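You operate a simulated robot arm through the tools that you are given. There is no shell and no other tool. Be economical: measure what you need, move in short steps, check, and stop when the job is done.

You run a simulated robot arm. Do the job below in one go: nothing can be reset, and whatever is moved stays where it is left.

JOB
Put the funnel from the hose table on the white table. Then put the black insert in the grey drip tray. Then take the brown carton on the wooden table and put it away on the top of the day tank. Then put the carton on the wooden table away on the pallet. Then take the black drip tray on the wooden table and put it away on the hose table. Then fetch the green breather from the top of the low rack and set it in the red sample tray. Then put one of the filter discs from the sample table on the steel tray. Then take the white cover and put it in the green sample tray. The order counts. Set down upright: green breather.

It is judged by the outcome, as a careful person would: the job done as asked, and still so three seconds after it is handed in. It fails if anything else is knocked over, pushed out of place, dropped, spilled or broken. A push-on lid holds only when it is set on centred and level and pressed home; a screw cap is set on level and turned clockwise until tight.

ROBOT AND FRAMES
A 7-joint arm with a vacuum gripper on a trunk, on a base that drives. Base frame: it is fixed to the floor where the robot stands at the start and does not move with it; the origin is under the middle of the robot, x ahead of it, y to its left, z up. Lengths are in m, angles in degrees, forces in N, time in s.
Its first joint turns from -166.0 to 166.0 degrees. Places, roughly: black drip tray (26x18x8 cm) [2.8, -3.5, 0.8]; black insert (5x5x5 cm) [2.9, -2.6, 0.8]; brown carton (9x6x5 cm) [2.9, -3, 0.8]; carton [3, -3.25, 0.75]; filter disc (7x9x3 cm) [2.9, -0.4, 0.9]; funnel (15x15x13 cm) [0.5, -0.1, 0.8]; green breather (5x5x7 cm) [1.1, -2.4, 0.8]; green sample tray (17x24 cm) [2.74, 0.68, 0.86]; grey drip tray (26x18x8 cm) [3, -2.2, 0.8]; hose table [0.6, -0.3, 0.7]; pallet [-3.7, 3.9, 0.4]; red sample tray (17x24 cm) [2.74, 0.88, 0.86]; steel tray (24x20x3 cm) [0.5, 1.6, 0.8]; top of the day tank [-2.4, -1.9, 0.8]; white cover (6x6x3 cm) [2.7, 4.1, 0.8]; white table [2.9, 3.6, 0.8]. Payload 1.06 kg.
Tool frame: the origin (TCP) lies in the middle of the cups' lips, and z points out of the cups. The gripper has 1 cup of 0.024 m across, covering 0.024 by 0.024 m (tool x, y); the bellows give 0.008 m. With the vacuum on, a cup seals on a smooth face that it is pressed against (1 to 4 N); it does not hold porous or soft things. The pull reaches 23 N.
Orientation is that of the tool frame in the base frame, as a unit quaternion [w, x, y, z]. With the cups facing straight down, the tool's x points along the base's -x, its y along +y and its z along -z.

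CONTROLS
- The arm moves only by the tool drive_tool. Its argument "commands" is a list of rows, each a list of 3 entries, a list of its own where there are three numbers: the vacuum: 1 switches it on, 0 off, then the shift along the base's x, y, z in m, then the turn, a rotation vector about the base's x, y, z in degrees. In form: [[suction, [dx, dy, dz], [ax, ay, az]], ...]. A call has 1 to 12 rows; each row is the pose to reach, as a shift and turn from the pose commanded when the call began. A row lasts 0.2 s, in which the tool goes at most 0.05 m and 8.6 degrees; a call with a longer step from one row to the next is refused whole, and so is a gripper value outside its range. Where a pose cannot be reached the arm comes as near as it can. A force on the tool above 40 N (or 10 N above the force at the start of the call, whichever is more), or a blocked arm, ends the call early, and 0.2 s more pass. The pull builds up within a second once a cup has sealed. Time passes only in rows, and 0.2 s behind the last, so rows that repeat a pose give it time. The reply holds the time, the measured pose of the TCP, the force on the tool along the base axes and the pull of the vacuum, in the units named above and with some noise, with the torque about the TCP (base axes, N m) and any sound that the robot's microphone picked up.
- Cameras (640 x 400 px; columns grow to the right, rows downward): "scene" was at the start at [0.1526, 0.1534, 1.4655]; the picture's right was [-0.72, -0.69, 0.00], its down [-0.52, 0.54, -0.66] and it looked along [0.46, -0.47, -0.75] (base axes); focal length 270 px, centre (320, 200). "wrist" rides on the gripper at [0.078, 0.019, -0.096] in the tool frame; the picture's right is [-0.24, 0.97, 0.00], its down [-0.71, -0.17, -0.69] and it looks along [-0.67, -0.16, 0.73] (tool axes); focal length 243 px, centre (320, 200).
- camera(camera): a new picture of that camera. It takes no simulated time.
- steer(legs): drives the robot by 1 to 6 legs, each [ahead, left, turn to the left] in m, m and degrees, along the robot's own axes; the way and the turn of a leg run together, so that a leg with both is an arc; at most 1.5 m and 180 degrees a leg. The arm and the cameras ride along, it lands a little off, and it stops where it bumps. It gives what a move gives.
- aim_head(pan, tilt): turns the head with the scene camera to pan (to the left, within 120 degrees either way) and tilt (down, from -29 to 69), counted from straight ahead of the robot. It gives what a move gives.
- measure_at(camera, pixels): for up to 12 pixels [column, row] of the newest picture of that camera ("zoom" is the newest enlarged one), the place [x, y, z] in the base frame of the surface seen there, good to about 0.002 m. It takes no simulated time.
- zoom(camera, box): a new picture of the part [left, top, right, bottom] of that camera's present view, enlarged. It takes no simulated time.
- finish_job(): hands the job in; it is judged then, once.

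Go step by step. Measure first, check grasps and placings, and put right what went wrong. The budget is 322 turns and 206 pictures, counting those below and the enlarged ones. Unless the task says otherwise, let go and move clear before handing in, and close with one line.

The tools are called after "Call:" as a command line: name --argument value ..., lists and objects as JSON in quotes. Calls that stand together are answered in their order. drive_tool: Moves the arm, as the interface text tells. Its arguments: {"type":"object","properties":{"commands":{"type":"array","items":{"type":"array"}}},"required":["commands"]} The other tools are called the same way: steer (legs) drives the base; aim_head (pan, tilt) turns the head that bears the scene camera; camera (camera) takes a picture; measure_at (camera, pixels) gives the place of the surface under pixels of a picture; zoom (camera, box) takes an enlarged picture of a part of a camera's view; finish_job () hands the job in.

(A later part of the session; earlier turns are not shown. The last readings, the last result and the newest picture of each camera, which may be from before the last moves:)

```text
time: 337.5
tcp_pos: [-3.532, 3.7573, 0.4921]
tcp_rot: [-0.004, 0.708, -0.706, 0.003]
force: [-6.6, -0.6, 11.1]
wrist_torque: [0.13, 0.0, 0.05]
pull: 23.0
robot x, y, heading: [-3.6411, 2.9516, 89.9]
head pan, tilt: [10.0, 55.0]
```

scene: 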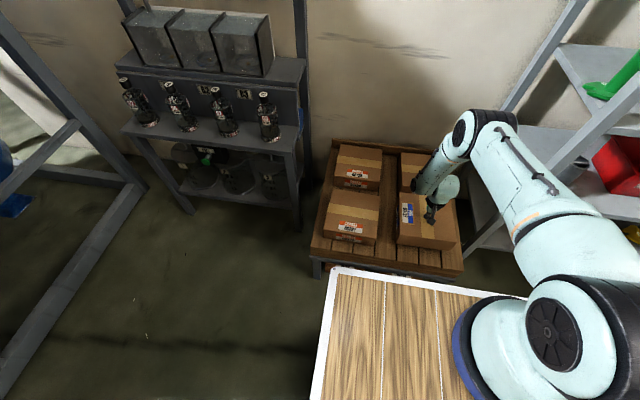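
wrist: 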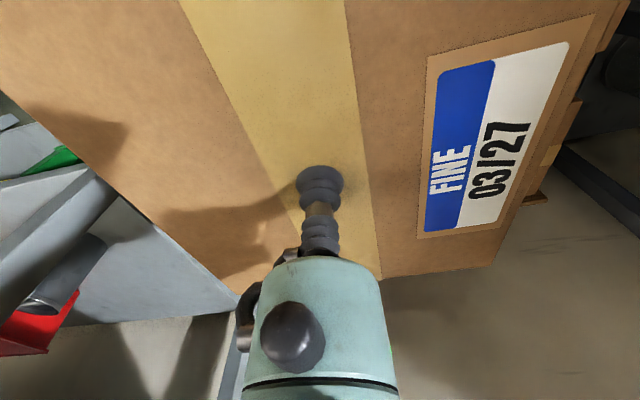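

Contact (+11 N). Release and rise.

Call:
drive_tool --commands '[[1, [0, 0, 0.002], [0, 0, 0]], [0, [0, 0, 0.002], [0, 0, 0]], [0, [0, 0, 0.002], [0, 0, 0]], [0, [0, 0, 0.003], [0, 0, 0]], [0, [0, 0, 0.02], [0, 0, 0]], [0, [0, 0, 0.065], [0, 0, 0]], [0, [0, 0, 0.11], [0, 0, 0]], [0, [0, 0, 0.155], [0, 0, 0]], [0, [0, -0.01, 0.2], [0, 0, 0]], [0, [0, -0.02, 0.245], [0, 0, 0]], [0, [0, -0.04, 0.285], [0, 0, 0]], [0, [0, -0.06, 0.325], [0, 0, 0]]]'

Call:
drive_tool --commands '[[0, [0, -0.02, 0.04], [0, 0, 0]], [0, [0, -0.04, 0.08], [0, 0, 0]], [0, [-0.01, -0.06, 0.12], [0, 0, 0]], [0, [-0.02, -0.08, 0.16], [0, 0, 0]], [0, [-0.03, -0.1, 0.2], [0, 0, 0]], [0, [-0.04, -0.12, 0.24], [0, 0, 0]], [0, [-0.06, -0.14, 0.28], [0, 0, 0]], [0, [-0.08, -0.16, 0.32], [0, 0, 0]], [0, [-0.1, -0.18, 0.36], [0, 0, 0]]]'

Call:
camera --camera "scene"

```text
time: 340.1
tcp_pos: [-3.5376, 3.6935, 0.8131]
tcp_rot: [-0.002, 0.707, -0.707, 0.004]
force: [0.1, 0.4, -0.3]
wrist_torque: [-0.02, 0.0, -0.01]
pull: 0.2
robot x, y, heading: [-3.6368, 2.9525, 90.0]
head pan, tilt: [10.0, 55.0]
```

```text
time: 342.1
tcp_pos: [-3.6347, 3.5153, 1.1716]
tcp_rot: [-0.004, 0.707, -0.707, 0.004]
force: [0.1, 0.4, 0.0]
wrist_torque: [-0.01, 0.03, -0.01]
pull: 0.0
robot x, y, heading: [-3.6386, 2.9487, 89.6]
head pan, tilt: [10.0, 55.0]
```

```text
105 pictures are left
```

scene: 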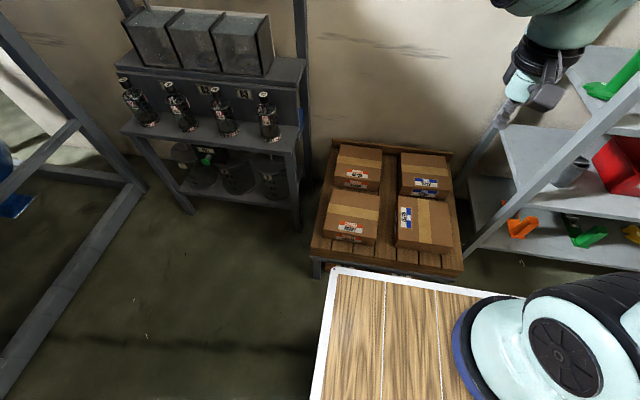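

Carton is on the pallet in the free slot. I drive back along the same path in reverse.

Call:
steer --legs '[[-0.2, 0, 0], [-1.2, -0.25, 1.5], [0, 0, 25], [-1.3, 0, 0], [0, 0, 25]]'

```text
time: 358.1
tcp_pos: [-3.1777, 0.7647, 1.1728]
tcp_rot: [-0.004, 0.955, -0.295, 0.002]
force: [-0.5, 0.1, 0.7]
wrist_torque: [-0.03, 0.0, 0.01]
pull: 0.0
robot x, y, heading: [-2.7113, 0.4441, 145.3]
head pan, tilt: [10.0, 55.0]
```

Call:
steer --legs '[[0, 0, -6], [-1.4, 0, 0], [-1.2, 0, 0], [0, 0, -139]]'

Call:
aim_head --pan 0 --tilt 30

Call:
camera --camera "scene"

```text
time: 376.9
tcp_pos: [-0.1868, -1.238, 1.1735]
tcp_rot: [0.0, -0.014, 1.0, -0.004]
force: [-1.0, 0.5, 0.0]
wrist_torque: [-0.01, -0.03, -0.01]
pull: 0.0
robot x, y, heading: [-0.751, -1.2536, 1.4]
head pan, tilt: [10.0, 55.0]
```

```text
time: 377.8
tcp_pos: [-0.1868, -1.238, 1.1731]
tcp_rot: [0.0, -0.014, 1.0, -0.004]
force: [-0.2, 0.6, -0.2]
wrist_torque: [-0.01, 0.03, 0.03]
pull: 0.0
robot x, y, heading: [-0.7533, -1.2504, 1.4]
head pan, tilt: [0.0, 30.0]
```

```text
104 pictures are left
```

scene: 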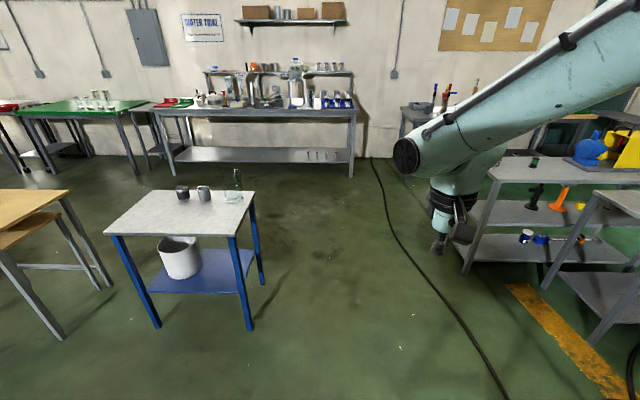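

Lane is clear; driving to the corridor and down to the black drip tray.

Call:
steer --legs '[[1.3, -0.05, -1.5], [1.3, 0, 0], [0.1, -0.7, 0]]'

```text
time: 394.0
tcp_pos: [2.4616, -2.1032, 1.1726]
tcp_rot: [0.0, 0.037, 0.999, -0.005]
force: [0.6, 0.5, 0.5]
wrist_torque: [0.01, -0.02, -0.02]
pull: 0.2
robot x, y, heading: [1.8965, -2.0581, -4.6]
head pan, tilt: [0.0, 30.0]
```

Call:
steer --legs '[[0.12, -1.38, 4.6]]'

Call:
aim_head --pan -5 --tilt 45

Call:
camera --camera "scene"

```text
time: 400.9
tcp_pos: [2.5619, -3.4209, 1.1722]
tcp_rot: [0.001, -0.026, 1.0, -0.005]
force: [0.2, 0.0, -0.2]
wrist_torque: [0.04, 0.04, 0.01]
pull: 0.1
robot x, y, heading: [1.9984, -3.4472, 2.7]
head pan, tilt: [0.0, 30.0]
```

```text
time: 401.7
tcp_pos: [2.562, -3.4205, 1.1723]
tcp_rot: [0.0, -0.026, 1.0, -0.005]
force: [0.1, 0.0, 0.2]
wrist_torque: [0.02, 0.02, 0.03]
pull: 0.0
robot x, y, heading: [1.9945, -3.4434, 2.6]
head pan, tilt: [-5.0, 45.0]
```

```text
103 pictures are left
```

scene: 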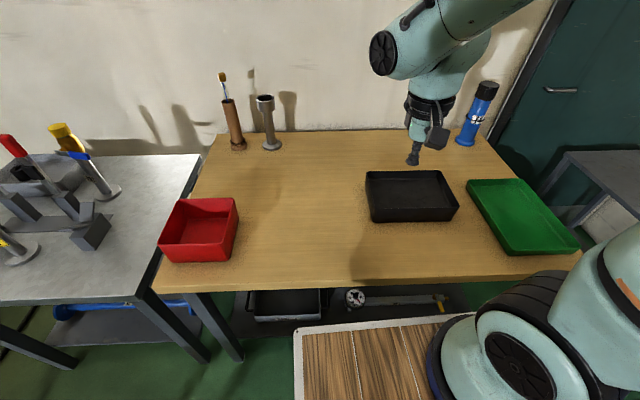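

The black drip tray is at (410,195). I zoom to measure its inner floor and rim.

Call:
zoom --camera "scene" --box '[350, 155, 480, 235]'

```text
4.92 times, centred on (415, 195) of scene
```

zoom: 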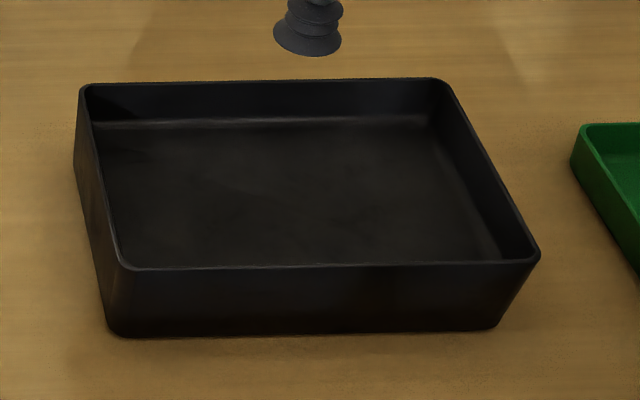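

Call:
measure_at --camera "zoom" --pixels '[[82, 88], [440, 80], [537, 255], [125, 266], [290, 190], [200, 200], [400, 180], [300, 240], [280, 150], [500, 325], [115, 335]]'

```text
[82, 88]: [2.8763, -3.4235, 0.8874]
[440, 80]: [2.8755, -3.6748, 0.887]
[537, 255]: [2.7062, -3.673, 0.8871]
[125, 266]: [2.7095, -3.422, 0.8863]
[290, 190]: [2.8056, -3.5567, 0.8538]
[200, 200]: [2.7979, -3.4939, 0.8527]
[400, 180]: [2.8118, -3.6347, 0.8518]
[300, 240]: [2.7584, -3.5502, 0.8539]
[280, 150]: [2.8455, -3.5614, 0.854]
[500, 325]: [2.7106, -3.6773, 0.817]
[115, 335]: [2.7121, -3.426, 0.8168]
```

Tray centre (2.792,-3.548), floor z 0.853. I go above and down.

Call:
drive_tool --commands '[[0, [0.03, -0.016, -0.03], [0, 0, 0]], [0, [0.06, -0.032, -0.06], [0, 0, 0]], [0, [0.09, -0.048, -0.09], [0, 0, 0]], [0, [0.12, -0.064, -0.12], [0, 0, 0]], [0, [0.15, -0.08, -0.15], [0, 0, 0]], [0, [0.18, -0.096, -0.18], [0, 0, 0]], [0, [0.21, -0.112, -0.21], [0, 0, 0]], [0, [0.23, -0.1275, -0.24], [0, 0, 0]], [0, [0.23, -0.1275, -0.27], [0, 0, 0]], [0, [0.23, -0.1275, -0.29], [0, 0, 0]], [0, [0.23, -0.1275, -0.29], [0, 0, 0]]]'

Call:
camera --camera "wrist"

```text
time: 404.1
tcp_pos: [2.7883, -3.551, 0.8824]
tcp_rot: [-0.001, -0.027, 1.0, -0.005]
force: [0.0, -0.2, -0.5]
wrist_torque: [0.03, 0.02, 0.0]
pull: 0.1
robot x, y, heading: [1.9959, -3.4444, 2.4]
head pan, tilt: [-5.0, 45.0]
```

```text
101 pictures are left
```

wrist: 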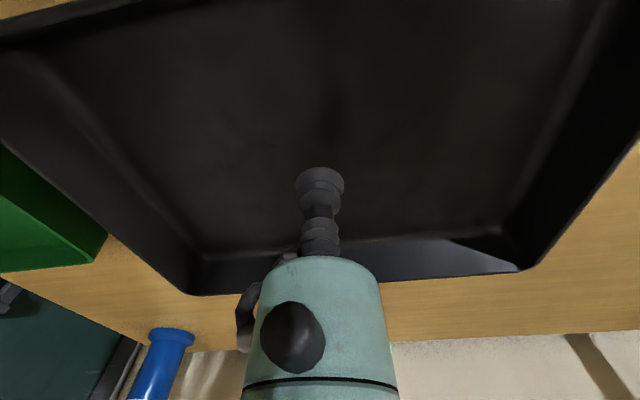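

Cup is over the tray's centre. Press down with vacuum in small steps.

Call:
drive_tool --commands '[[1, [0.003, 0.003, -0.015], [0, 0, 0]], [1, [0.003, 0.003, -0.023], [0, 0, 0]], [1, [0.003, 0.003, -0.027], [0, 0, 0]], [1, [0.003, 0.003, -0.03], [0, 0, 0]], [1, [0.003, 0.003, -0.031], [0, 0, 0]], [1, [0.003, 0.003, -0.031], [0, 0, 0]], [1, [0.003, 0.003, -0.031], [0, 0, 0]]]'

```text
time: 405.7
tcp_pos: [2.7935, -3.5463, 0.8515]
tcp_rot: [-0.001, -0.025, 1.0, -0.004]
force: [0.4, -6.0, 9.7]
wrist_torque: [0.13, 0.05, -0.15]
pull: 22.4
robot x, y, heading: [1.993, -3.4396, 2.5]
head pan, tilt: [-5.0, 45.0]
```

Sealed. Lift and retract.

Call:
drive_tool --commands '[[1, [0, 0, 0.005], [0, 0, 0]], [1, [0, 0, 0.02], [0, 0, 0]], [1, [0, 0, 0.05], [0, 0, 0]], [1, [0, 0, 0.085], [0, 0, 0]], [1, [0, 0, 0.12], [0, 0, 0]], [1, [0, 0, 0.16], [0, 0, 0]], [1, [0, 0, 0.2], [0, 0, 0]], [1, [0, 0, 0.24], [0, 0, 0]], [1, [-0.02, 0.01, 0.28], [0, 0, 0]], [1, [-0.04, 0.02, 0.32], [0, 0, 0]], [1, [-0.06, 0.03, 0.36], [0, 0, 0]], [1, [-0.09, 0.04, 0.39], [0, 0, 0]]]'

Call:
drive_tool --commands '[[1, [-0.03, 0.01, 0], [0, 0, 0]], [1, [-0.06, 0.02, 0], [0, 0, 0]], [1, [-0.09, 0.03, 0], [0, 0, 0]], [1, [-0.12, 0.04, 0], [0, 0, 0]], [1, [-0.14, 0.05, 0], [0, 0, 0]], [1, [-0.14, 0.05, 0], [0, 0, 0]]]'

Call:
camera --camera "scene"

```text
time: 408.3
tcp_pos: [2.7032, -3.5029, 1.2386]
tcp_rot: [0.0, -0.025, 1.0, -0.005]
force: [0.7, -0.1, -7.5]
wrist_torque: [0.0, 0.05, 0.01]
pull: 22.9
robot x, y, heading: [1.9951, -3.4416, 2.8]
head pan, tilt: [-5.0, 45.0]
```

```text
time: 409.7
tcp_pos: [2.5657, -3.4549, 1.2429]
tcp_rot: [0.001, -0.025, 1.0, -0.005]
force: [0.0, 0.3, -6.1]
wrist_torque: [0.04, -0.01, -0.02]
pull: 23.2
robot x, y, heading: [1.9964, -3.4462, 2.5]
head pan, tilt: [-5.0, 45.0]
```

```text
100 pictures are left
```

scene: 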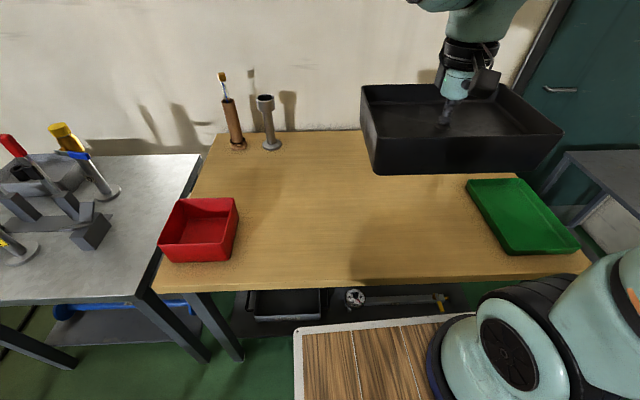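

Held level. Back out of the corridor toward the hose table's west side.

Call:
steer --legs '[[-0.15, 0.65, -2.5], [0, 1.4, 0], [-0.2, 0.1, 0]]'

```text
time: 421.4
tcp_pos: [2.184, -1.3007, 1.2424]
tcp_rot: [0.0, -0.001, 1.0, -0.005]
force: [0.0, -0.4, -6.6]
wrist_torque: [0.03, -0.06, -0.01]
pull: 23.1
robot x, y, heading: [1.6139, -1.2639, -0.1]
head pan, tilt: [-5.0, 45.0]
```

Call:
steer --legs '[[-1.2, 0, 0], [-1.15, 0, 0], [0, 1.0, 0]]'

Call:
aim_head --pan 0 --tilt 30

Call:
camera --camera "scene"

```text
time: 437.5
tcp_pos: [-0.1392, -0.3108, 1.2419]
tcp_rot: [0.0, -0.022, 1.0, -0.004]
force: [0.0, -0.7, -5.9]
wrist_torque: [0.01, -0.01, -0.01]
pull: 22.9
robot x, y, heading: [-0.7061, -0.2965, 2.2]
head pan, tilt: [-5.0, 45.0]
```

```text
time: 438.2
tcp_pos: [-0.1393, -0.3118, 1.2421]
tcp_rot: [0.0, -0.021, 1.0, -0.005]
force: [0.0, 0.0, -6.3]
wrist_torque: [0.06, 0.0, -0.03]
pull: 23.1
robot x, y, heading: [-0.7031, -0.298, 2.3]
head pan, tilt: [0.0, 30.0]
```

```text
99 pictures are left
```

scene: 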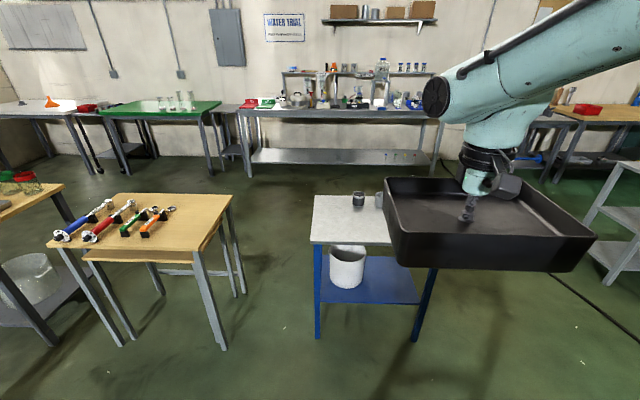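

Call:
steer --legs '[[0.42, 0, -2.3]]'

Call:
aim_head --pan -5 --tilt 40

Call:
camera --camera "scene"

Call:
camera --camera "wrist"

```text
time: 440.9
tcp_pos: [0.2858, -0.3296, 1.2416]
tcp_rot: [0.0, 0.001, 1.0, -0.005]
force: [0.3, -0.1, -6.7]
wrist_torque: [0.02, 0.01, -0.01]
pull: 23.7
robot x, y, heading: [-0.2826, -0.2914, -0.0]
head pan, tilt: [0.0, 30.0]
```

```text
time: 441.6
tcp_pos: [0.2854, -0.3292, 1.2423]
tcp_rot: [0.0, 0.001, 1.0, -0.004]
force: [-0.7, 0.4, -5.9]
wrist_torque: [0.01, 0.0, -0.01]
pull: 22.9
robot x, y, heading: [-0.2812, -0.2895, -0.3]
head pan, tilt: [-5.0, 40.0]
```

```text
98 pictures are left
```

scene: 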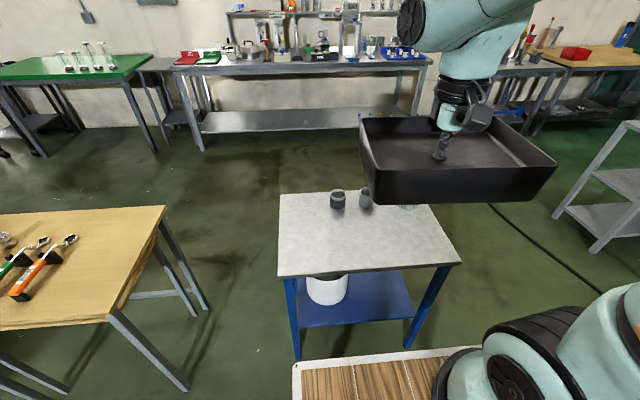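

```text
97 pictures are left
```

wrist: 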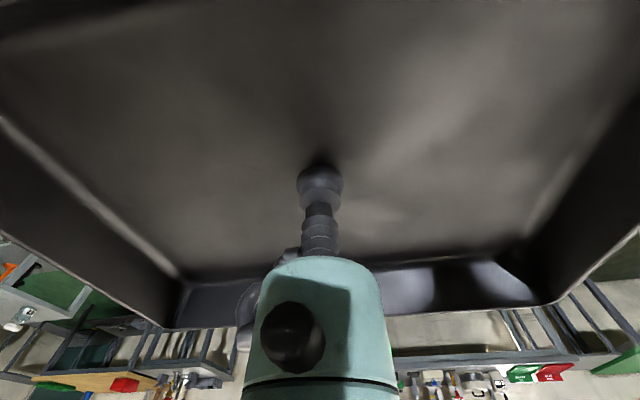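

Call:
measure_at --camera "scene" --pixels '[[280, 272], [458, 262], [337, 207], [365, 205], [407, 205], [340, 240], [400, 240]]'

```text
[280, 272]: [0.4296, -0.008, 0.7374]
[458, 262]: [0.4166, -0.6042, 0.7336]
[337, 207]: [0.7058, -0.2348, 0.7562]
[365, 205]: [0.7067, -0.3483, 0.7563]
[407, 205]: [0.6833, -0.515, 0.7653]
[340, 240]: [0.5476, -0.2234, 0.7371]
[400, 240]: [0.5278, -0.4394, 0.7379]
```

Free spot: tray centred (0.53,-0.27). Moving over and down.

Call:
drive_tool --commands '[[1, [0.03, 0.008, 0], [0, 0, 0]], [1, [0.07, 0.016, 0], [0, 0, 0]], [1, [0.11, 0.024, 0], [0, 0, 0]], [1, [0.15, 0.032, -0.01], [0, 0, 0]], [1, [0.19, 0.04, -0.03], [0, 0, 0]], [1, [0.22, 0.05, -0.06], [0, 0, 0]], [1, [0.245, 0.06, -0.09], [0, 0, 0]], [1, [0.245, 0.06, -0.13], [0, 0, 0]], [1, [0.245, 0.06, -0.17], [0, 0, 0]], [1, [0.245, 0.06, -0.21], [0, 0, 0]], [1, [0.245, 0.06, -0.25], [0, 0, 0]], [1, [0.245, 0.06, -0.29], [0, 0, 0]]]'

Call:
drive_tool --commands '[[1, [0, 0, -0.03], [0, 0, 0]], [1, [0, 0, -0.06], [0, 0, 0]], [1, [0, 0, -0.09], [0, 0, 0]], [1, [0, 0, -0.12], [0, 0, 0]], [1, [0, 0, -0.145], [0, 0, 0]], [1, [0, 0, -0.145], [0, 0, 0]]]'

Call:
camera --camera "scene"

```text
time: 444.2
tcp_pos: [0.5312, -0.2689, 0.9502]
tcp_rot: [0.001, 0.001, 1.0, -0.005]
force: [-0.2, 0.2, -6.0]
wrist_torque: [0.05, 0.02, 0.01]
pull: 23.1
robot x, y, heading: [-0.2827, -0.2908, -0.1]
head pan, tilt: [-5.0, 40.0]
```

```text
time: 445.6
tcp_pos: [0.5312, -0.2679, 0.805]
tcp_rot: [0.0, 0.001, 1.0, -0.004]
force: [-0.5, 0.6, -6.9]
wrist_torque: [0.04, 0.01, -0.03]
pull: 23.5
robot x, y, heading: [-0.2804, -0.2903, -0.1]
head pan, tilt: [-5.0, 40.0]
```

```text
96 pictures are left
```

scene: 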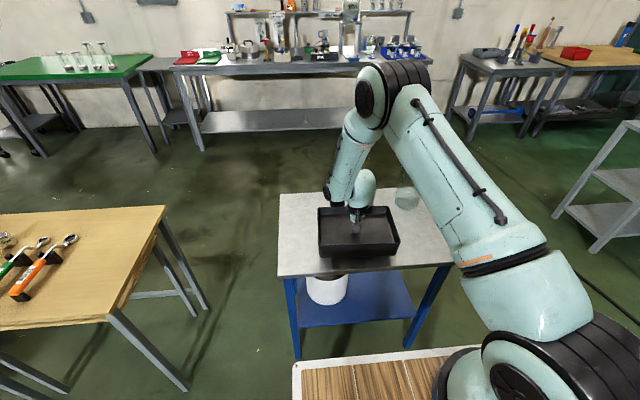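

Clear of the bottles. Lower to contact.

Call:
drive_tool --commands '[[1, [0, 0, -0.015], [0, 0, 0]], [1, [0, 0, -0.024], [0, 0, 0]], [1, [0, 0, -0.029], [0, 0, 0]], [1, [0, 0, -0.032], [0, 0, 0]], [1, [0, 0, -0.034], [0, 0, 0]], [1, [0, 0, -0.034], [0, 0, 0]]]'

```text
time: 447.0
tcp_pos: [0.531, -0.2687, 0.773]
tcp_rot: [0.001, 0.0, 1.0, -0.005]
force: [3.2, -1.5, 13.5]
wrist_torque: [0.09, -0.01, 0.06]
pull: 23.4
robot x, y, heading: [-0.2806, -0.2903, -0.3]
head pan, tilt: [-5.0, 40.0]
```

Call:
drive_tool --commands '[[1, [0, 0, 0.002], [0, 0, 0]], [0, [0, 0, 0.002], [0, 0, 0]], [0, [0, 0, 0.002], [0, 0, 0]], [0, [0, 0, 0.003], [0, 0, 0]], [0, [0, 0, 0.02], [0, 0, 0]], [0, [0, 0, 0.06], [0, 0, 0]], [0, [0, 0, 0.105], [0, 0, 0]], [0, [0, 0, 0.15], [0, 0, 0]], [0, [0, 0, 0.195], [0, 0, 0]], [0, [0, 0, 0.24], [0, 0, 0]], [0, [-0.01, 0, 0.28], [0, 0, 0]], [0, [-0.02, 0, 0.32], [0, 0, 0]]]'

Call:
drive_tool --commands '[[0, [-0.04, -0.01, 0.02], [0, 0, 0]], [0, [-0.08, -0.02, 0.04], [0, 0, 0]], [0, [-0.12, -0.03, 0.06], [0, 0, 0]], [0, [-0.16, -0.04, 0.07], [0, 0, 0]], [0, [-0.2, -0.05, 0.08], [0, 0, 0]]]'

Call:
camera --camera "scene"

```text
time: 449.6
tcp_pos: [0.5122, -0.2712, 1.0941]
tcp_rot: [0.0, 0.001, 1.0, -0.005]
force: [0.1, 0.1, 0.1]
wrist_torque: [-0.04, 0.02, -0.01]
pull: 0.1
robot x, y, heading: [-0.2841, -0.2882, -0.1]
head pan, tilt: [-5.0, 40.0]
```

```text
time: 450.8
tcp_pos: [0.3072, -0.3204, 1.1707]
tcp_rot: [0.0, 0.001, 1.0, -0.004]
force: [0.4, 0.5, -0.5]
wrist_torque: [-0.02, 0.04, 0.01]
pull: 0.0
robot x, y, heading: [-0.2808, -0.2909, -0.3]
head pan, tilt: [-5.0, 40.0]
```

```text
95 pictures are left
```

scene: 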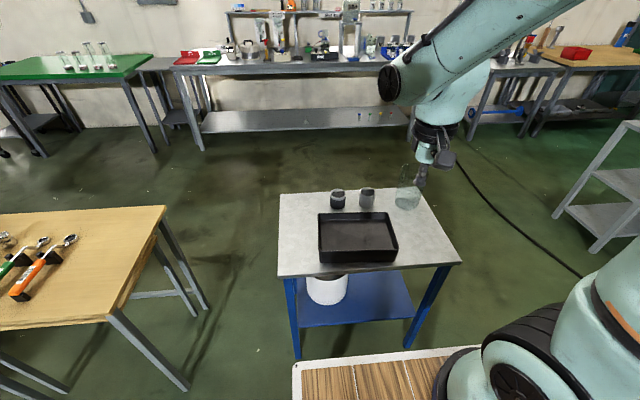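

Tray is on the hose table. Next the green breather on the low rack; I go round to the corridor and turn to face the rack.

Call:
steer --legs '[[-0.45, 0, 0], [0, -1.0, 0], [1.3, 0, 0], [1.2, 0, 0]]'

Call:
aim_head --pan -75 --tilt 30

Call:
camera --camera "scene"

```text
time: 470.3
tcp_pos: [2.3686, -1.2423, 1.1699]
tcp_rot: [0.0, -0.026, 1.0, -0.004]
force: [0.6, -0.3, 1.2]
wrist_torque: [0.01, 0.01, -0.04]
pull: 0.1
robot x, y, heading: [1.7785, -1.2444, 2.7]
head pan, tilt: [-5.0, 40.0]
```

```text
time: 471.7
tcp_pos: [2.3692, -1.2421, 1.1696]
tcp_rot: [0.0, -0.026, 1.0, -0.004]
force: [-0.3, -0.3, 0.3]
wrist_torque: [-0.04, 0.01, 0.02]
pull: 0.2
robot x, y, heading: [1.776, -1.2428, 2.6]
head pan, tilt: [-75.0, 30.0]
```

```text
94 pictures are left
```

scene: 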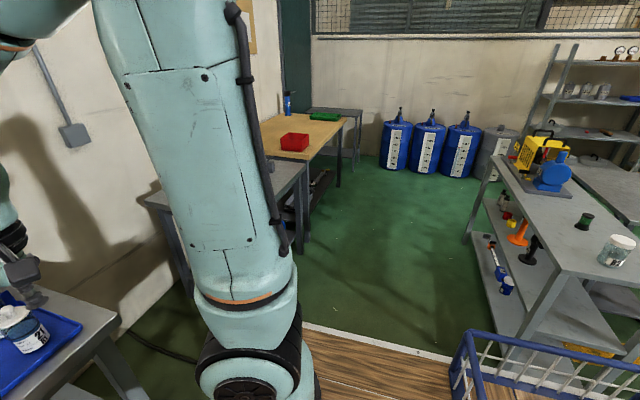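

Call:
steer --legs '[[-0.1, 0, 0], [0, 0, 177]]'

```text
time: 479.9
tcp_pos: [1.0929, -1.1841, 1.1701]
tcp_rot: [-0.005, 1.0, -0.03, 0.0]
force: [-1.0, 0.5, 0.0]
wrist_torque: [-0.01, -0.04, -0.01]
pull: 0.0
robot x, y, heading: [1.6787, -1.2468, 176.6]
head pan, tilt: [-75.0, 30.0]
```

Call:
steer --legs '[[-0.22, 0.4, 2], [0, 0.65, 1]]'

Call:
aim_head --pan 0 --tilt 45

Call:
camera --camera "scene"

Call:
camera --camera "wrist"

```text
time: 485.8
tcp_pos: [1.2863, -2.2556, 1.1705]
tcp_rot: [-0.005, 1.0, 0.004, 0.0]
force: [0.0, 0.4, 0.2]
wrist_torque: [0.01, 0.01, -0.03]
pull: 0.0
robot x, y, heading: [1.8748, -2.2811, -180.0]
head pan, tilt: [-75.0, 30.0]
```

```text
time: 487.3
tcp_pos: [1.2843, -2.255, 1.1704]
tcp_rot: [-0.003, 1.0, 0.004, -0.001]
force: [0.1, -0.2, 0.2]
wrist_torque: [0.01, 0.02, -0.04]
pull: 0.0
robot x, y, heading: [1.8729, -2.2796, -179.8]
head pan, tilt: [0.0, 45.0]
```

```text
93 pictures are left
```

scene: 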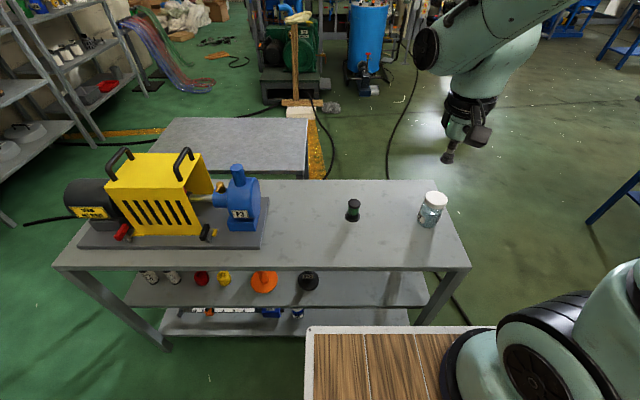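

```text
92 pictures are left
```

wrist: 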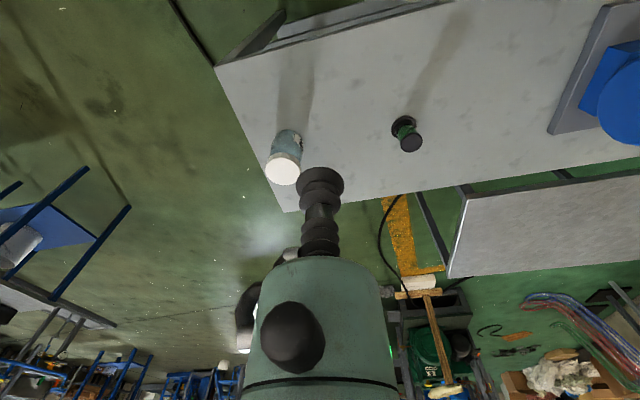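

Call:
zoom --camera "scene" --box '[328, 190, 378, 230]'

Call:
zoom --camera "wrist" --box '[375, 105, 435, 160]'

```text
10.00 times, centred on (353, 210) of scene
```

zoom: 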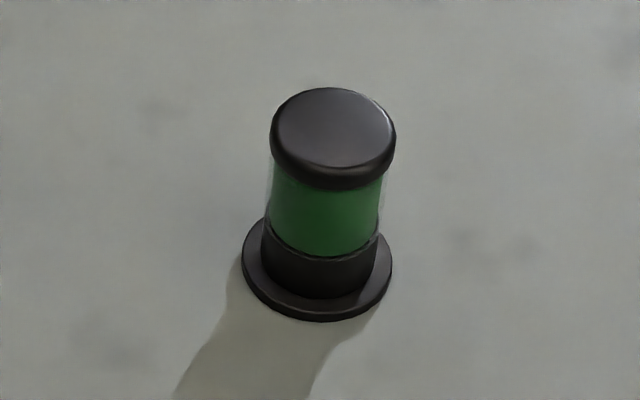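

```text
7.27 times, centred on (405, 132) of wrist
```

zoom: 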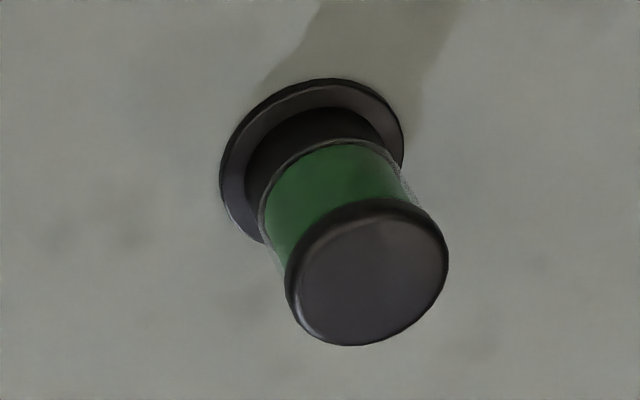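

Flat cap on top: easy. Measure it from the wrist zoom.

Call:
measure_at --camera "zoom" --pixels '[[370, 275], [295, 275], [444, 265], [375, 210], [365, 338], [340, 300], [400, 250]]'

Call:
measure_at --camera "scene" --pixels '[[353, 203], [353, 218], [432, 196], [350, 240]]'

```text
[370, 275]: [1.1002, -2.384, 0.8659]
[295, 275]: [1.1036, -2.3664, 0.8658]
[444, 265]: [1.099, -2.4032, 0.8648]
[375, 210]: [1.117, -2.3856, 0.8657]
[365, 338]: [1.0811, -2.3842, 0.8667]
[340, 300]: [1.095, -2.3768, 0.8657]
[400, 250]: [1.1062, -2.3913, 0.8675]
```

```text
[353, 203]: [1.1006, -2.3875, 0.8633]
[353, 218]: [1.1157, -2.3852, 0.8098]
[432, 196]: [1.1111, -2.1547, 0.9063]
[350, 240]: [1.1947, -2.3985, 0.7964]
```

Cap centre (1.100,-2.3845), z 0.866. Move above it and down.

Call:
drive_tool --commands '[[0, [-0.03, -0.02, 0], [0, 0, 0]], [0, [-0.06, -0.045, 0], [0, 0, 0]], [0, [-0.09, -0.07, 0], [0, 0, 0]], [0, [-0.12, -0.09, 0], [0, 0, 0]], [0, [-0.15, -0.11, 0], [0, 0, 0]], [0, [-0.185, -0.1295, 0], [0, 0, 0]], [0, [-0.185, -0.1295, -0.045], [0, 0, 0]], [0, [-0.185, -0.1295, -0.09], [0, 0, 0]], [0, [-0.185, -0.1295, -0.135], [0, 0, 0]], [0, [-0.185, -0.1295, -0.18], [0, 0, 0]], [0, [-0.185, -0.1295, -0.225], [0, 0, 0]], [0, [-0.185, -0.1295, -0.27], [0, 0, 0]]]'

Call:
camera --camera "wrist"

```text
time: 489.9
tcp_pos: [1.104, -2.3824, 0.8976]
tcp_rot: [-0.004, 1.0, 0.004, 0.0]
force: [0.1, 0.2, 1.0]
wrist_torque: [-0.02, 0.02, 0.0]
pull: 0.0
robot x, y, heading: [1.8781, -2.2771, -180.0]
head pan, tilt: [0.0, 45.0]
```

```text
89 pictures are left
```

wrist: 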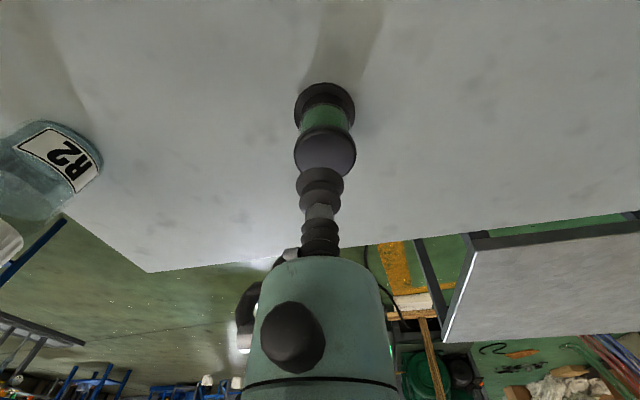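

Nearly centred; correct (−3,−2 mm) and press with vacuum.

Call:
drive_tool --commands '[[1, [-0.003, -0.002, -0.015], [0, 0, 0]], [1, [-0.003, -0.002, -0.025], [0, 0, 0]], [1, [-0.003, -0.002, -0.03], [0, 0, 0]], [1, [-0.003, -0.002, -0.032], [0, 0, 0]], [1, [-0.003, -0.002, -0.033], [0, 0, 0]], [1, [-0.003, -0.002, -0.033], [0, 0, 0]], [1, [-0.003, -0.002, -0.033], [0, 0, 0]]]'

```text
time: 491.5
tcp_pos: [1.0986, -2.3861, 0.8673]
tcp_rot: [-0.005, 1.0, 0.004, 0.0]
force: [0.1, 0.7, -0.3]
wrist_torque: [-0.01, 0.01, 0.02]
pull: 22.7
robot x, y, heading: [1.8795, -2.2801, -179.8]
head pan, tilt: [0.0, 45.0]
```

Sealed. Lift and retract.

Call:
drive_tool --commands '[[1, [0, 0, 0.01], [0, 0, 0]], [1, [0, 0, 0.04], [0, 0, 0]], [1, [0, 0, 0.08], [0, 0, 0]], [1, [0, 0, 0.125], [0, 0, 0]], [1, [0, 0, 0.17], [0, 0, 0]], [1, [0, 0, 0.215], [0, 0, 0]], [1, [0.03, 0.02, 0.25], [0, 0, 0]], [1, [0.06, 0.04, 0.28], [0, 0, 0]], [1, [0.1, 0.06, 0.3], [0, 0, 0]], [1, [0.14, 0.08, 0.3], [0, 0, 0]], [1, [0.18, 0.1, 0.3], [0, 0, 0]]]'

Call:
camera --camera "wrist"

```text
refused: row 7 steps farther than a row can; nothing moved
```

```text
88 pictures are left
```

wrist: 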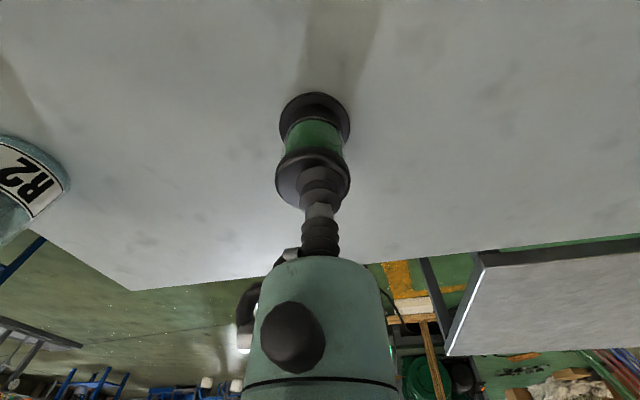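

Call:
drive_tool --commands '[[1, [0, 0, 0.01], [0, 0, 0]], [1, [0, 0, 0.04], [0, 0, 0]], [1, [0, 0, 0.08], [0, 0, 0]], [1, [0, 0, 0.125], [0, 0, 0]], [1, [0, 0, 0.17], [0, 0, 0]], [1, [0, 0, 0.215], [0, 0, 0]], [1, [0.03, 0.01, 0.245], [0, 0, 0]], [1, [0.06, 0.02, 0.275], [0, 0, 0]], [1, [0.1, 0.03, 0.3], [0, 0, 0]], [1, [0.14, 0.04, 0.32], [0, 0, 0]], [1, [0.18, 0.05, 0.34], [0, 0, 0]]]'

Call:
camera --camera "wrist"

```text
time: 493.9
tcp_pos: [1.2755, -2.3332, 1.2065]
tcp_rot: [-0.005, 1.0, 0.003, 0.0]
force: [-1.1, -0.2, -1.0]
wrist_torque: [0.0, -0.03, 0.01]
pull: 22.9
robot x, y, heading: [1.8785, -2.2783, -179.8]
head pan, tilt: [0.0, 45.0]
```

```text
87 pictures are left
```

wrist: 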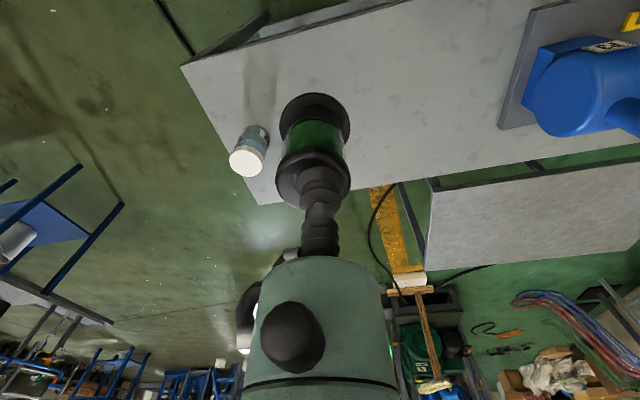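

Held. Drive out of the corridor, turn to face the bench.

Call:
steer --legs '[[0, -1.0, 0], [0.4, -0.1, 0], [0, 0, -179], [0, 1.3, 0]]'

```text
time: 514.5
tcp_pos: [2.0833, 0.1849, 1.2066]
tcp_rot: [0.0, -0.007, 1.0, -0.004]
force: [1.1, 0.9, -0.7]
wrist_torque: [0.0, 0.01, 0.02]
pull: 23.2
robot x, y, heading: [1.4824, 0.1286, 0.4]
head pan, tilt: [0.0, 45.0]
```

Call:
steer --legs '[[0.2, 0.7, -0.5]]'

Call:
aim_head --pan -5 --tilt 35

Call:
camera --camera "scene"

```text
time: 518.6
tcp_pos: [2.2797, 0.9051, 1.2072]
tcp_rot: [0.0, -0.001, 1.0, -0.005]
force: [-1.2, 0.5, -1.1]
wrist_torque: [0.02, 0.0, -0.02]
pull: 23.0
robot x, y, heading: [1.6811, 0.8563, -0.0]
head pan, tilt: [0.0, 45.0]
```

```text
time: 519.4
tcp_pos: [2.2799, 0.905, 1.2067]
tcp_rot: [0.0, -0.001, 1.0, -0.003]
force: [-0.6, -0.9, -0.4]
wrist_torque: [-0.04, -0.01, -0.05]
pull: 22.8
robot x, y, heading: [1.683, 0.8563, -0.1]
head pan, tilt: [-5.0, 35.0]
```

```text
86 pictures are left
```

scene: 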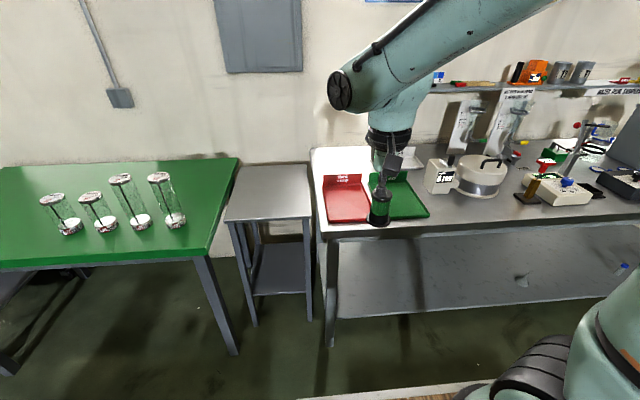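

The red tray is at (347,200), green at (405,200). Zoom and measure.

Call:
zoom --camera "scene" --box '[310, 150, 450, 240]'

Call:
measure_at --camera "scene" --pixels '[[323, 175], [360, 175], [328, 222], [370, 219], [345, 200], [345, 183], [345, 212], [405, 205], [340, 195], [325, 235]]'

```text
4.44 times, centred on (380, 195) of scene
```

zoom: 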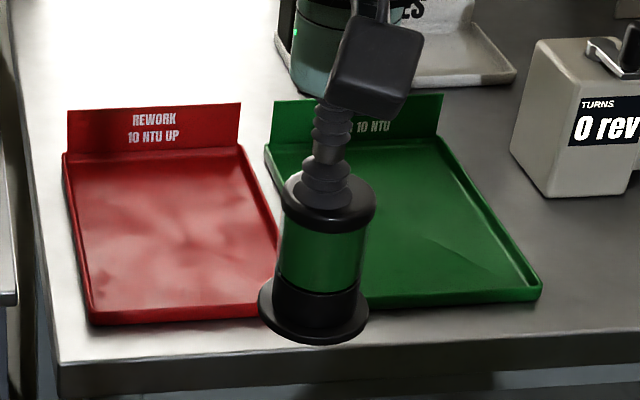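

```text
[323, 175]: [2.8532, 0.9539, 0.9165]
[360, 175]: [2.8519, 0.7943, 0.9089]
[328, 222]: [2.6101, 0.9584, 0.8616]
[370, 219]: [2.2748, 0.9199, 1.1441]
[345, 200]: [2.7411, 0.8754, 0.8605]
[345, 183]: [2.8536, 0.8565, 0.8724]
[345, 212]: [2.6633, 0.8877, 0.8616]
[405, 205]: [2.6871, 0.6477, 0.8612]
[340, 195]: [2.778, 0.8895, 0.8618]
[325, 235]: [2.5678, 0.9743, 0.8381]
```

Red tray floor z 0.861; target (2.735,0.878). Move 0.2 m closer.

Call:
steer --legs '[[0.2, 0, 0]]'

Call:
drive_tool --commands '[[1, [0.04, 0, -0.02], [0, 0, 0]], [1, [0.08, -0.005, -0.04], [0, 0, 0]], [1, [0.12, -0.01, -0.06], [0, 0, 0]], [1, [0.16, -0.015, -0.08], [0, 0, 0]], [1, [0.2, -0.02, -0.1], [0, 0, 0]], [1, [0.24, -0.025, -0.12], [0, 0, 0]], [1, [0.255, -0.025, -0.15], [0, 0, 0]], [1, [0.255, -0.025, -0.18], [0, 0, 0]], [1, [0.255, -0.025, -0.21], [0, 0, 0]], [1, [0.255, -0.025, -0.235], [0, 0, 0]], [1, [0.255, -0.025, -0.235], [0, 0, 0]]]'

Call:
camera --camera "wrist"

Call:
camera --camera "scene"

```text
time: 521.0
tcp_pos: [2.484, 0.9075, 1.2073]
tcp_rot: [0.0, -0.003, 1.0, -0.004]
force: [0.2, 0.6, -0.2]
wrist_torque: [0.02, 0.03, 0.05]
pull: 23.3
robot x, y, heading: [1.8845, 0.8533, 0.2]
head pan, tilt: [-5.0, 35.0]
```

```text
time: 523.4
tcp_pos: [2.7405, 0.8821, 0.9702]
tcp_rot: [-0.001, -0.002, 1.0, -0.004]
force: [0.8, 0.2, -1.3]
wrist_torque: [0.04, -0.01, 0.03]
pull: 22.7
robot x, y, heading: [1.8852, 0.8516, 0.3]
head pan, tilt: [-5.0, 35.0]
```

```text
84 pictures are left
```

wrist: 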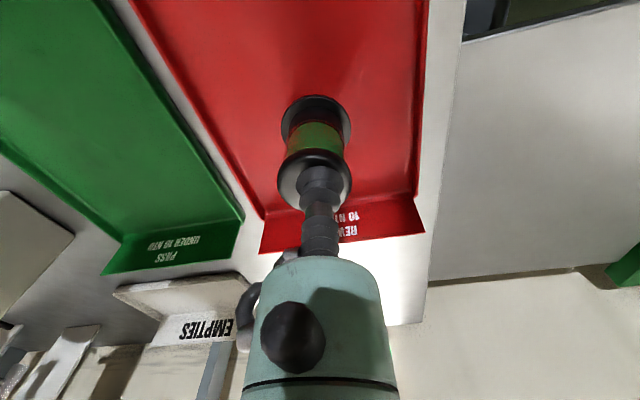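

```text
83 pictures are left
```

scene: 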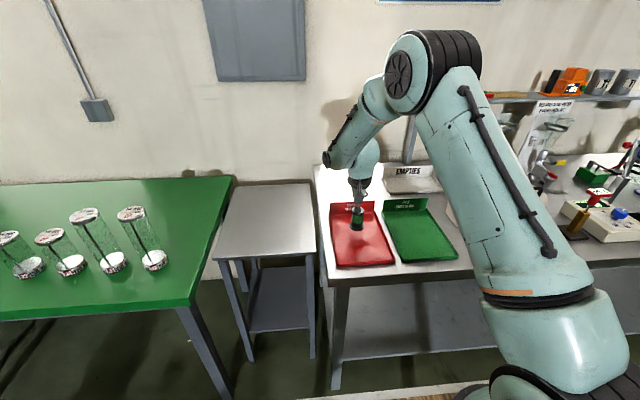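

Centred over the red tray. Lower to contact.

Call:
drive_tool --commands '[[1, [-0.01, 0, -0.02], [0, 0, 0]], [1, [-0.01, 0, -0.03], [0, 0, 0]], [1, [-0.01, 0, -0.035], [0, 0, 0]], [1, [-0.01, 0, -0.038], [0, 0, 0]], [1, [-0.01, 0, -0.04], [0, 0, 0]], [1, [-0.01, 0, -0.04], [0, 0, 0]]]'

```text
time: 524.8
tcp_pos: [2.7296, 0.883, 0.9333]
tcp_rot: [0.001, -0.002, 1.0, -0.005]
force: [0.4, 0.5, -0.8]
wrist_torque: [-0.01, -0.02, 0.03]
pull: 22.9
robot x, y, heading: [1.8832, 0.8556, 0.2]
head pan, tilt: [-5.0, 35.0]
```

Call:
drive_tool --commands '[[1, [0, 0, -0.001], [0, 0, 0]], [1, [0, 0, -0.002], [0, 0, 0]], [1, [0, 0, -0.002], [0, 0, 0]]]'

Call:
zoom --camera "wrist" --box '[240, 60, 400, 220]'

```text
time: 525.6
tcp_pos: [2.7279, 0.8819, 0.931]
tcp_rot: [-0.001, -0.002, 1.0, -0.004]
force: [-1.0, -1.4, 2.9]
wrist_torque: [0.03, 0.02, 0.01]
pull: 22.9
robot x, y, heading: [1.8806, 0.8559, 0.3]
head pan, tilt: [-5.0, 35.0]
```

```text
2.50 times, centred on (320, 140) of wrist
```

zoom: 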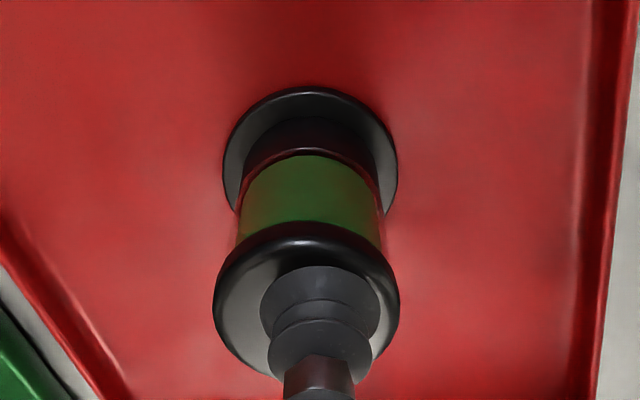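

Contact (+2.9 N). Release and rise straight up.

Call:
drive_tool --commands '[[0, [0, 0, 0], [0, 0, 0]], [0, [0, 0, 0], [0, 0, 0]], [0, [0, 0, 0.001], [0, 0, 0]], [0, [0, 0, 0.004], [0, 0, 0]], [0, [0, 0, 0.02], [0, 0, 0]], [0, [0, 0, 0.06], [0, 0, 0]], [0, [0, 0, 0.1], [0, 0, 0]], [0, [0, 0, 0.145], [0, 0, 0]], [0, [0, 0, 0.19], [0, 0, 0]], [0, [-0.02, 0, 0.23], [0, 0, 0]], [0, [-0.05, 0, 0.26], [0, 0, 0]]]'

Call:
camera --camera "scene"

Call:
camera --camera "wrist"

```text
time: 528.0
tcp_pos: [2.6795, 0.8812, 1.1889]
tcp_rot: [-0.001, -0.003, 1.0, -0.005]
force: [0.0, -0.3, -0.5]
wrist_torque: [0.02, -0.01, 0.01]
pull: 0.0
robot x, y, heading: [1.883, 0.8543, 0.2]
head pan, tilt: [-5.0, 35.0]
```

```text
81 pictures are left
```

scene: 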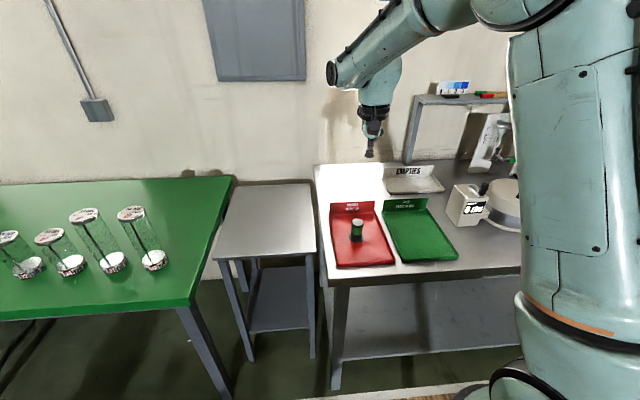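

```text
80 pictures are left
```

wrist: 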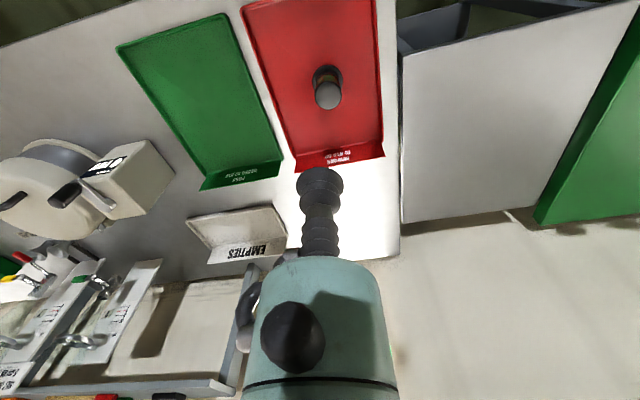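

Breather stands in the red tray. Next, the filter discs around (2.9,-0.4): retract, back up and move right.

Call:
drive_tool --commands '[[0, [-0.04, 0, 0.02], [0, 0, 0]], [0, [-0.08, 0, 0.04], [0, 0, 0]], [0, [-0.12, 0, 0.05], [0, 0, 0]]]'

Call:
steer --legs '[[-0.2, 0, 0], [0, -1.15, -0.5]]'

Call:
aim_head --pan -5 --tilt 30

Call:
camera --camera "scene"

```text
time: 528.8
tcp_pos: [2.5597, 0.8824, 1.2423]
tcp_rot: [-0.001, -0.002, 1.0, -0.004]
force: [0.2, 0.0, 0.0]
wrist_torque: [0.0, 0.03, 0.01]
pull: 0.1
robot x, y, heading: [1.8871, 0.8532, 0.2]
head pan, tilt: [-5.0, 35.0]
```

```text
time: 535.9
tcp_pos: [2.3485, -0.2899, 1.2426]
tcp_rot: [-0.001, 0.009, 1.0, -0.004]
force: [0.8, -1.0, 0.4]
wrist_torque: [0.0, 0.01, 0.01]
pull: 0.1
robot x, y, heading: [1.6715, -0.2997, -1.4]
head pan, tilt: [-5.0, 35.0]
```

```text
time: 536.5
tcp_pos: [2.3469, -0.29, 1.2422]
tcp_rot: [0.0, 0.009, 1.0, -0.005]
force: [0.3, 0.1, 0.0]
wrist_torque: [0.0, -0.02, -0.05]
pull: 0.0
robot x, y, heading: [1.6646, -0.2996, -1.7]
head pan, tilt: [-5.0, 30.0]
```

```text
79 pictures are left
```

scene: 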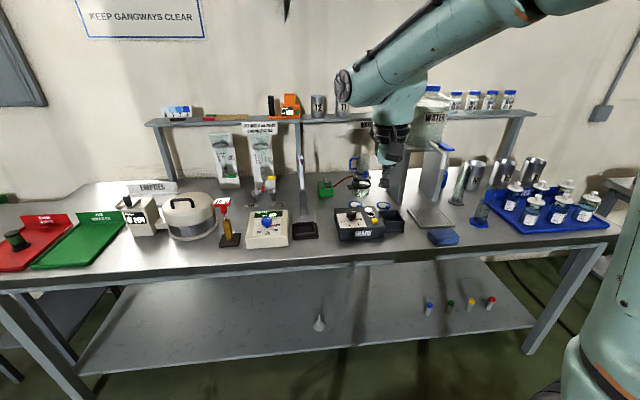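

I zoom where the discs should be (around (370,205)).

Call:
zoom --camera "scene" --box '[300, 150, 460, 250]'

Call:
measure_at --camera "scene" --pixels '[[368, 208], [384, 205], [360, 185], [395, 215], [443, 237], [350, 165], [325, 190], [305, 230], [355, 230], [430, 215]]'

```text
4.00 times, centred on (380, 200) of scene
```

zoom: 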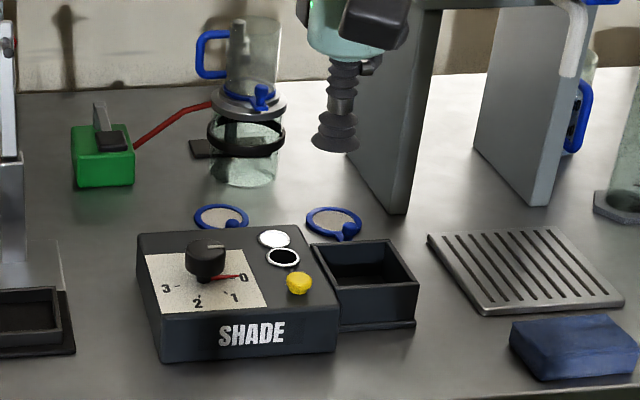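

```text
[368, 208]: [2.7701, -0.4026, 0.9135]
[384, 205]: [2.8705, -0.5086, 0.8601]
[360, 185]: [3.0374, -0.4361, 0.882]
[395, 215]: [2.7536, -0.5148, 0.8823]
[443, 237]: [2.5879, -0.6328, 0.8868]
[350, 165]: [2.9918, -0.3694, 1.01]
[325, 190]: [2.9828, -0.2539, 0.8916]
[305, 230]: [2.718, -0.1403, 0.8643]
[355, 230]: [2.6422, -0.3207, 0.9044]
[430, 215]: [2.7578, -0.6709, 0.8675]
```

Two blue-rimmed discs lie behind the SHADE box at zoom (221,215) and (334,222). I bring the wrist camera above for a top view.

Call:
steer --legs '[[0.2, 0, 1.5]]'

Call:
drive_tool --commands '[[0, [0.04, -0.01, 0], [0, 0, 0]], [0, [0.08, -0.02, 0], [0, 0, 0]], [0, [0.12, -0.03, 0], [0, 0, 0]], [0, [0.16, -0.04, 0], [0, 0, 0]], [0, [0.2, -0.05, 0], [0, 0, 0]], [0, [0.2, -0.05, 0], [0, 0, 0]]]'

Call:
camera --camera "wrist"

Call:
camera --camera "scene"

```text
time: 538.1
tcp_pos: [2.545, -0.2703, 1.2416]
tcp_rot: [0.0, -0.007, 1.0, -0.005]
force: [0.7, -0.2, -0.8]
wrist_torque: [0.0, 0.0, -0.02]
pull: 0.0
robot x, y, heading: [1.8701, -0.3047, 0.4]
head pan, tilt: [-5.0, 30.0]
```

```text
time: 539.5
tcp_pos: [2.7455, -0.3185, 1.2425]
tcp_rot: [0.0, -0.005, 1.0, -0.004]
force: [-0.3, -0.5, 0.0]
wrist_torque: [-0.01, 0.0, -0.01]
pull: 0.2
robot x, y, heading: [1.8706, -0.3034, 0.6]
head pan, tilt: [-5.0, 30.0]
```

```text
77 pictures are left
```

wrist: 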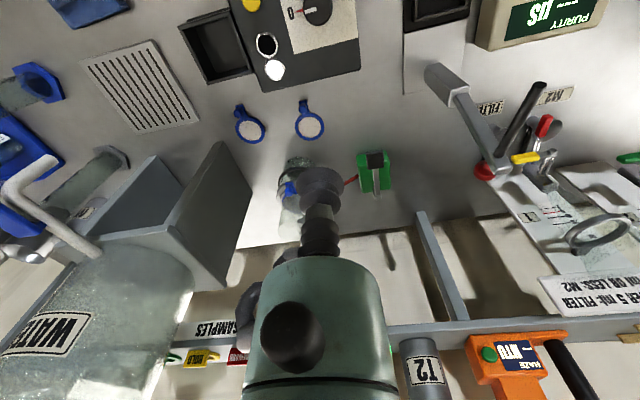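

```text
76 pictures are left
```

scene: 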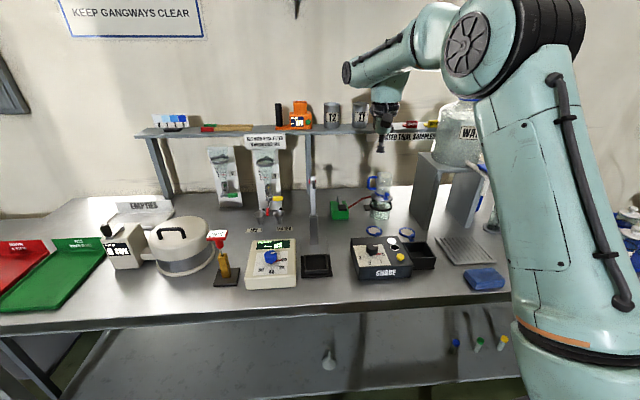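

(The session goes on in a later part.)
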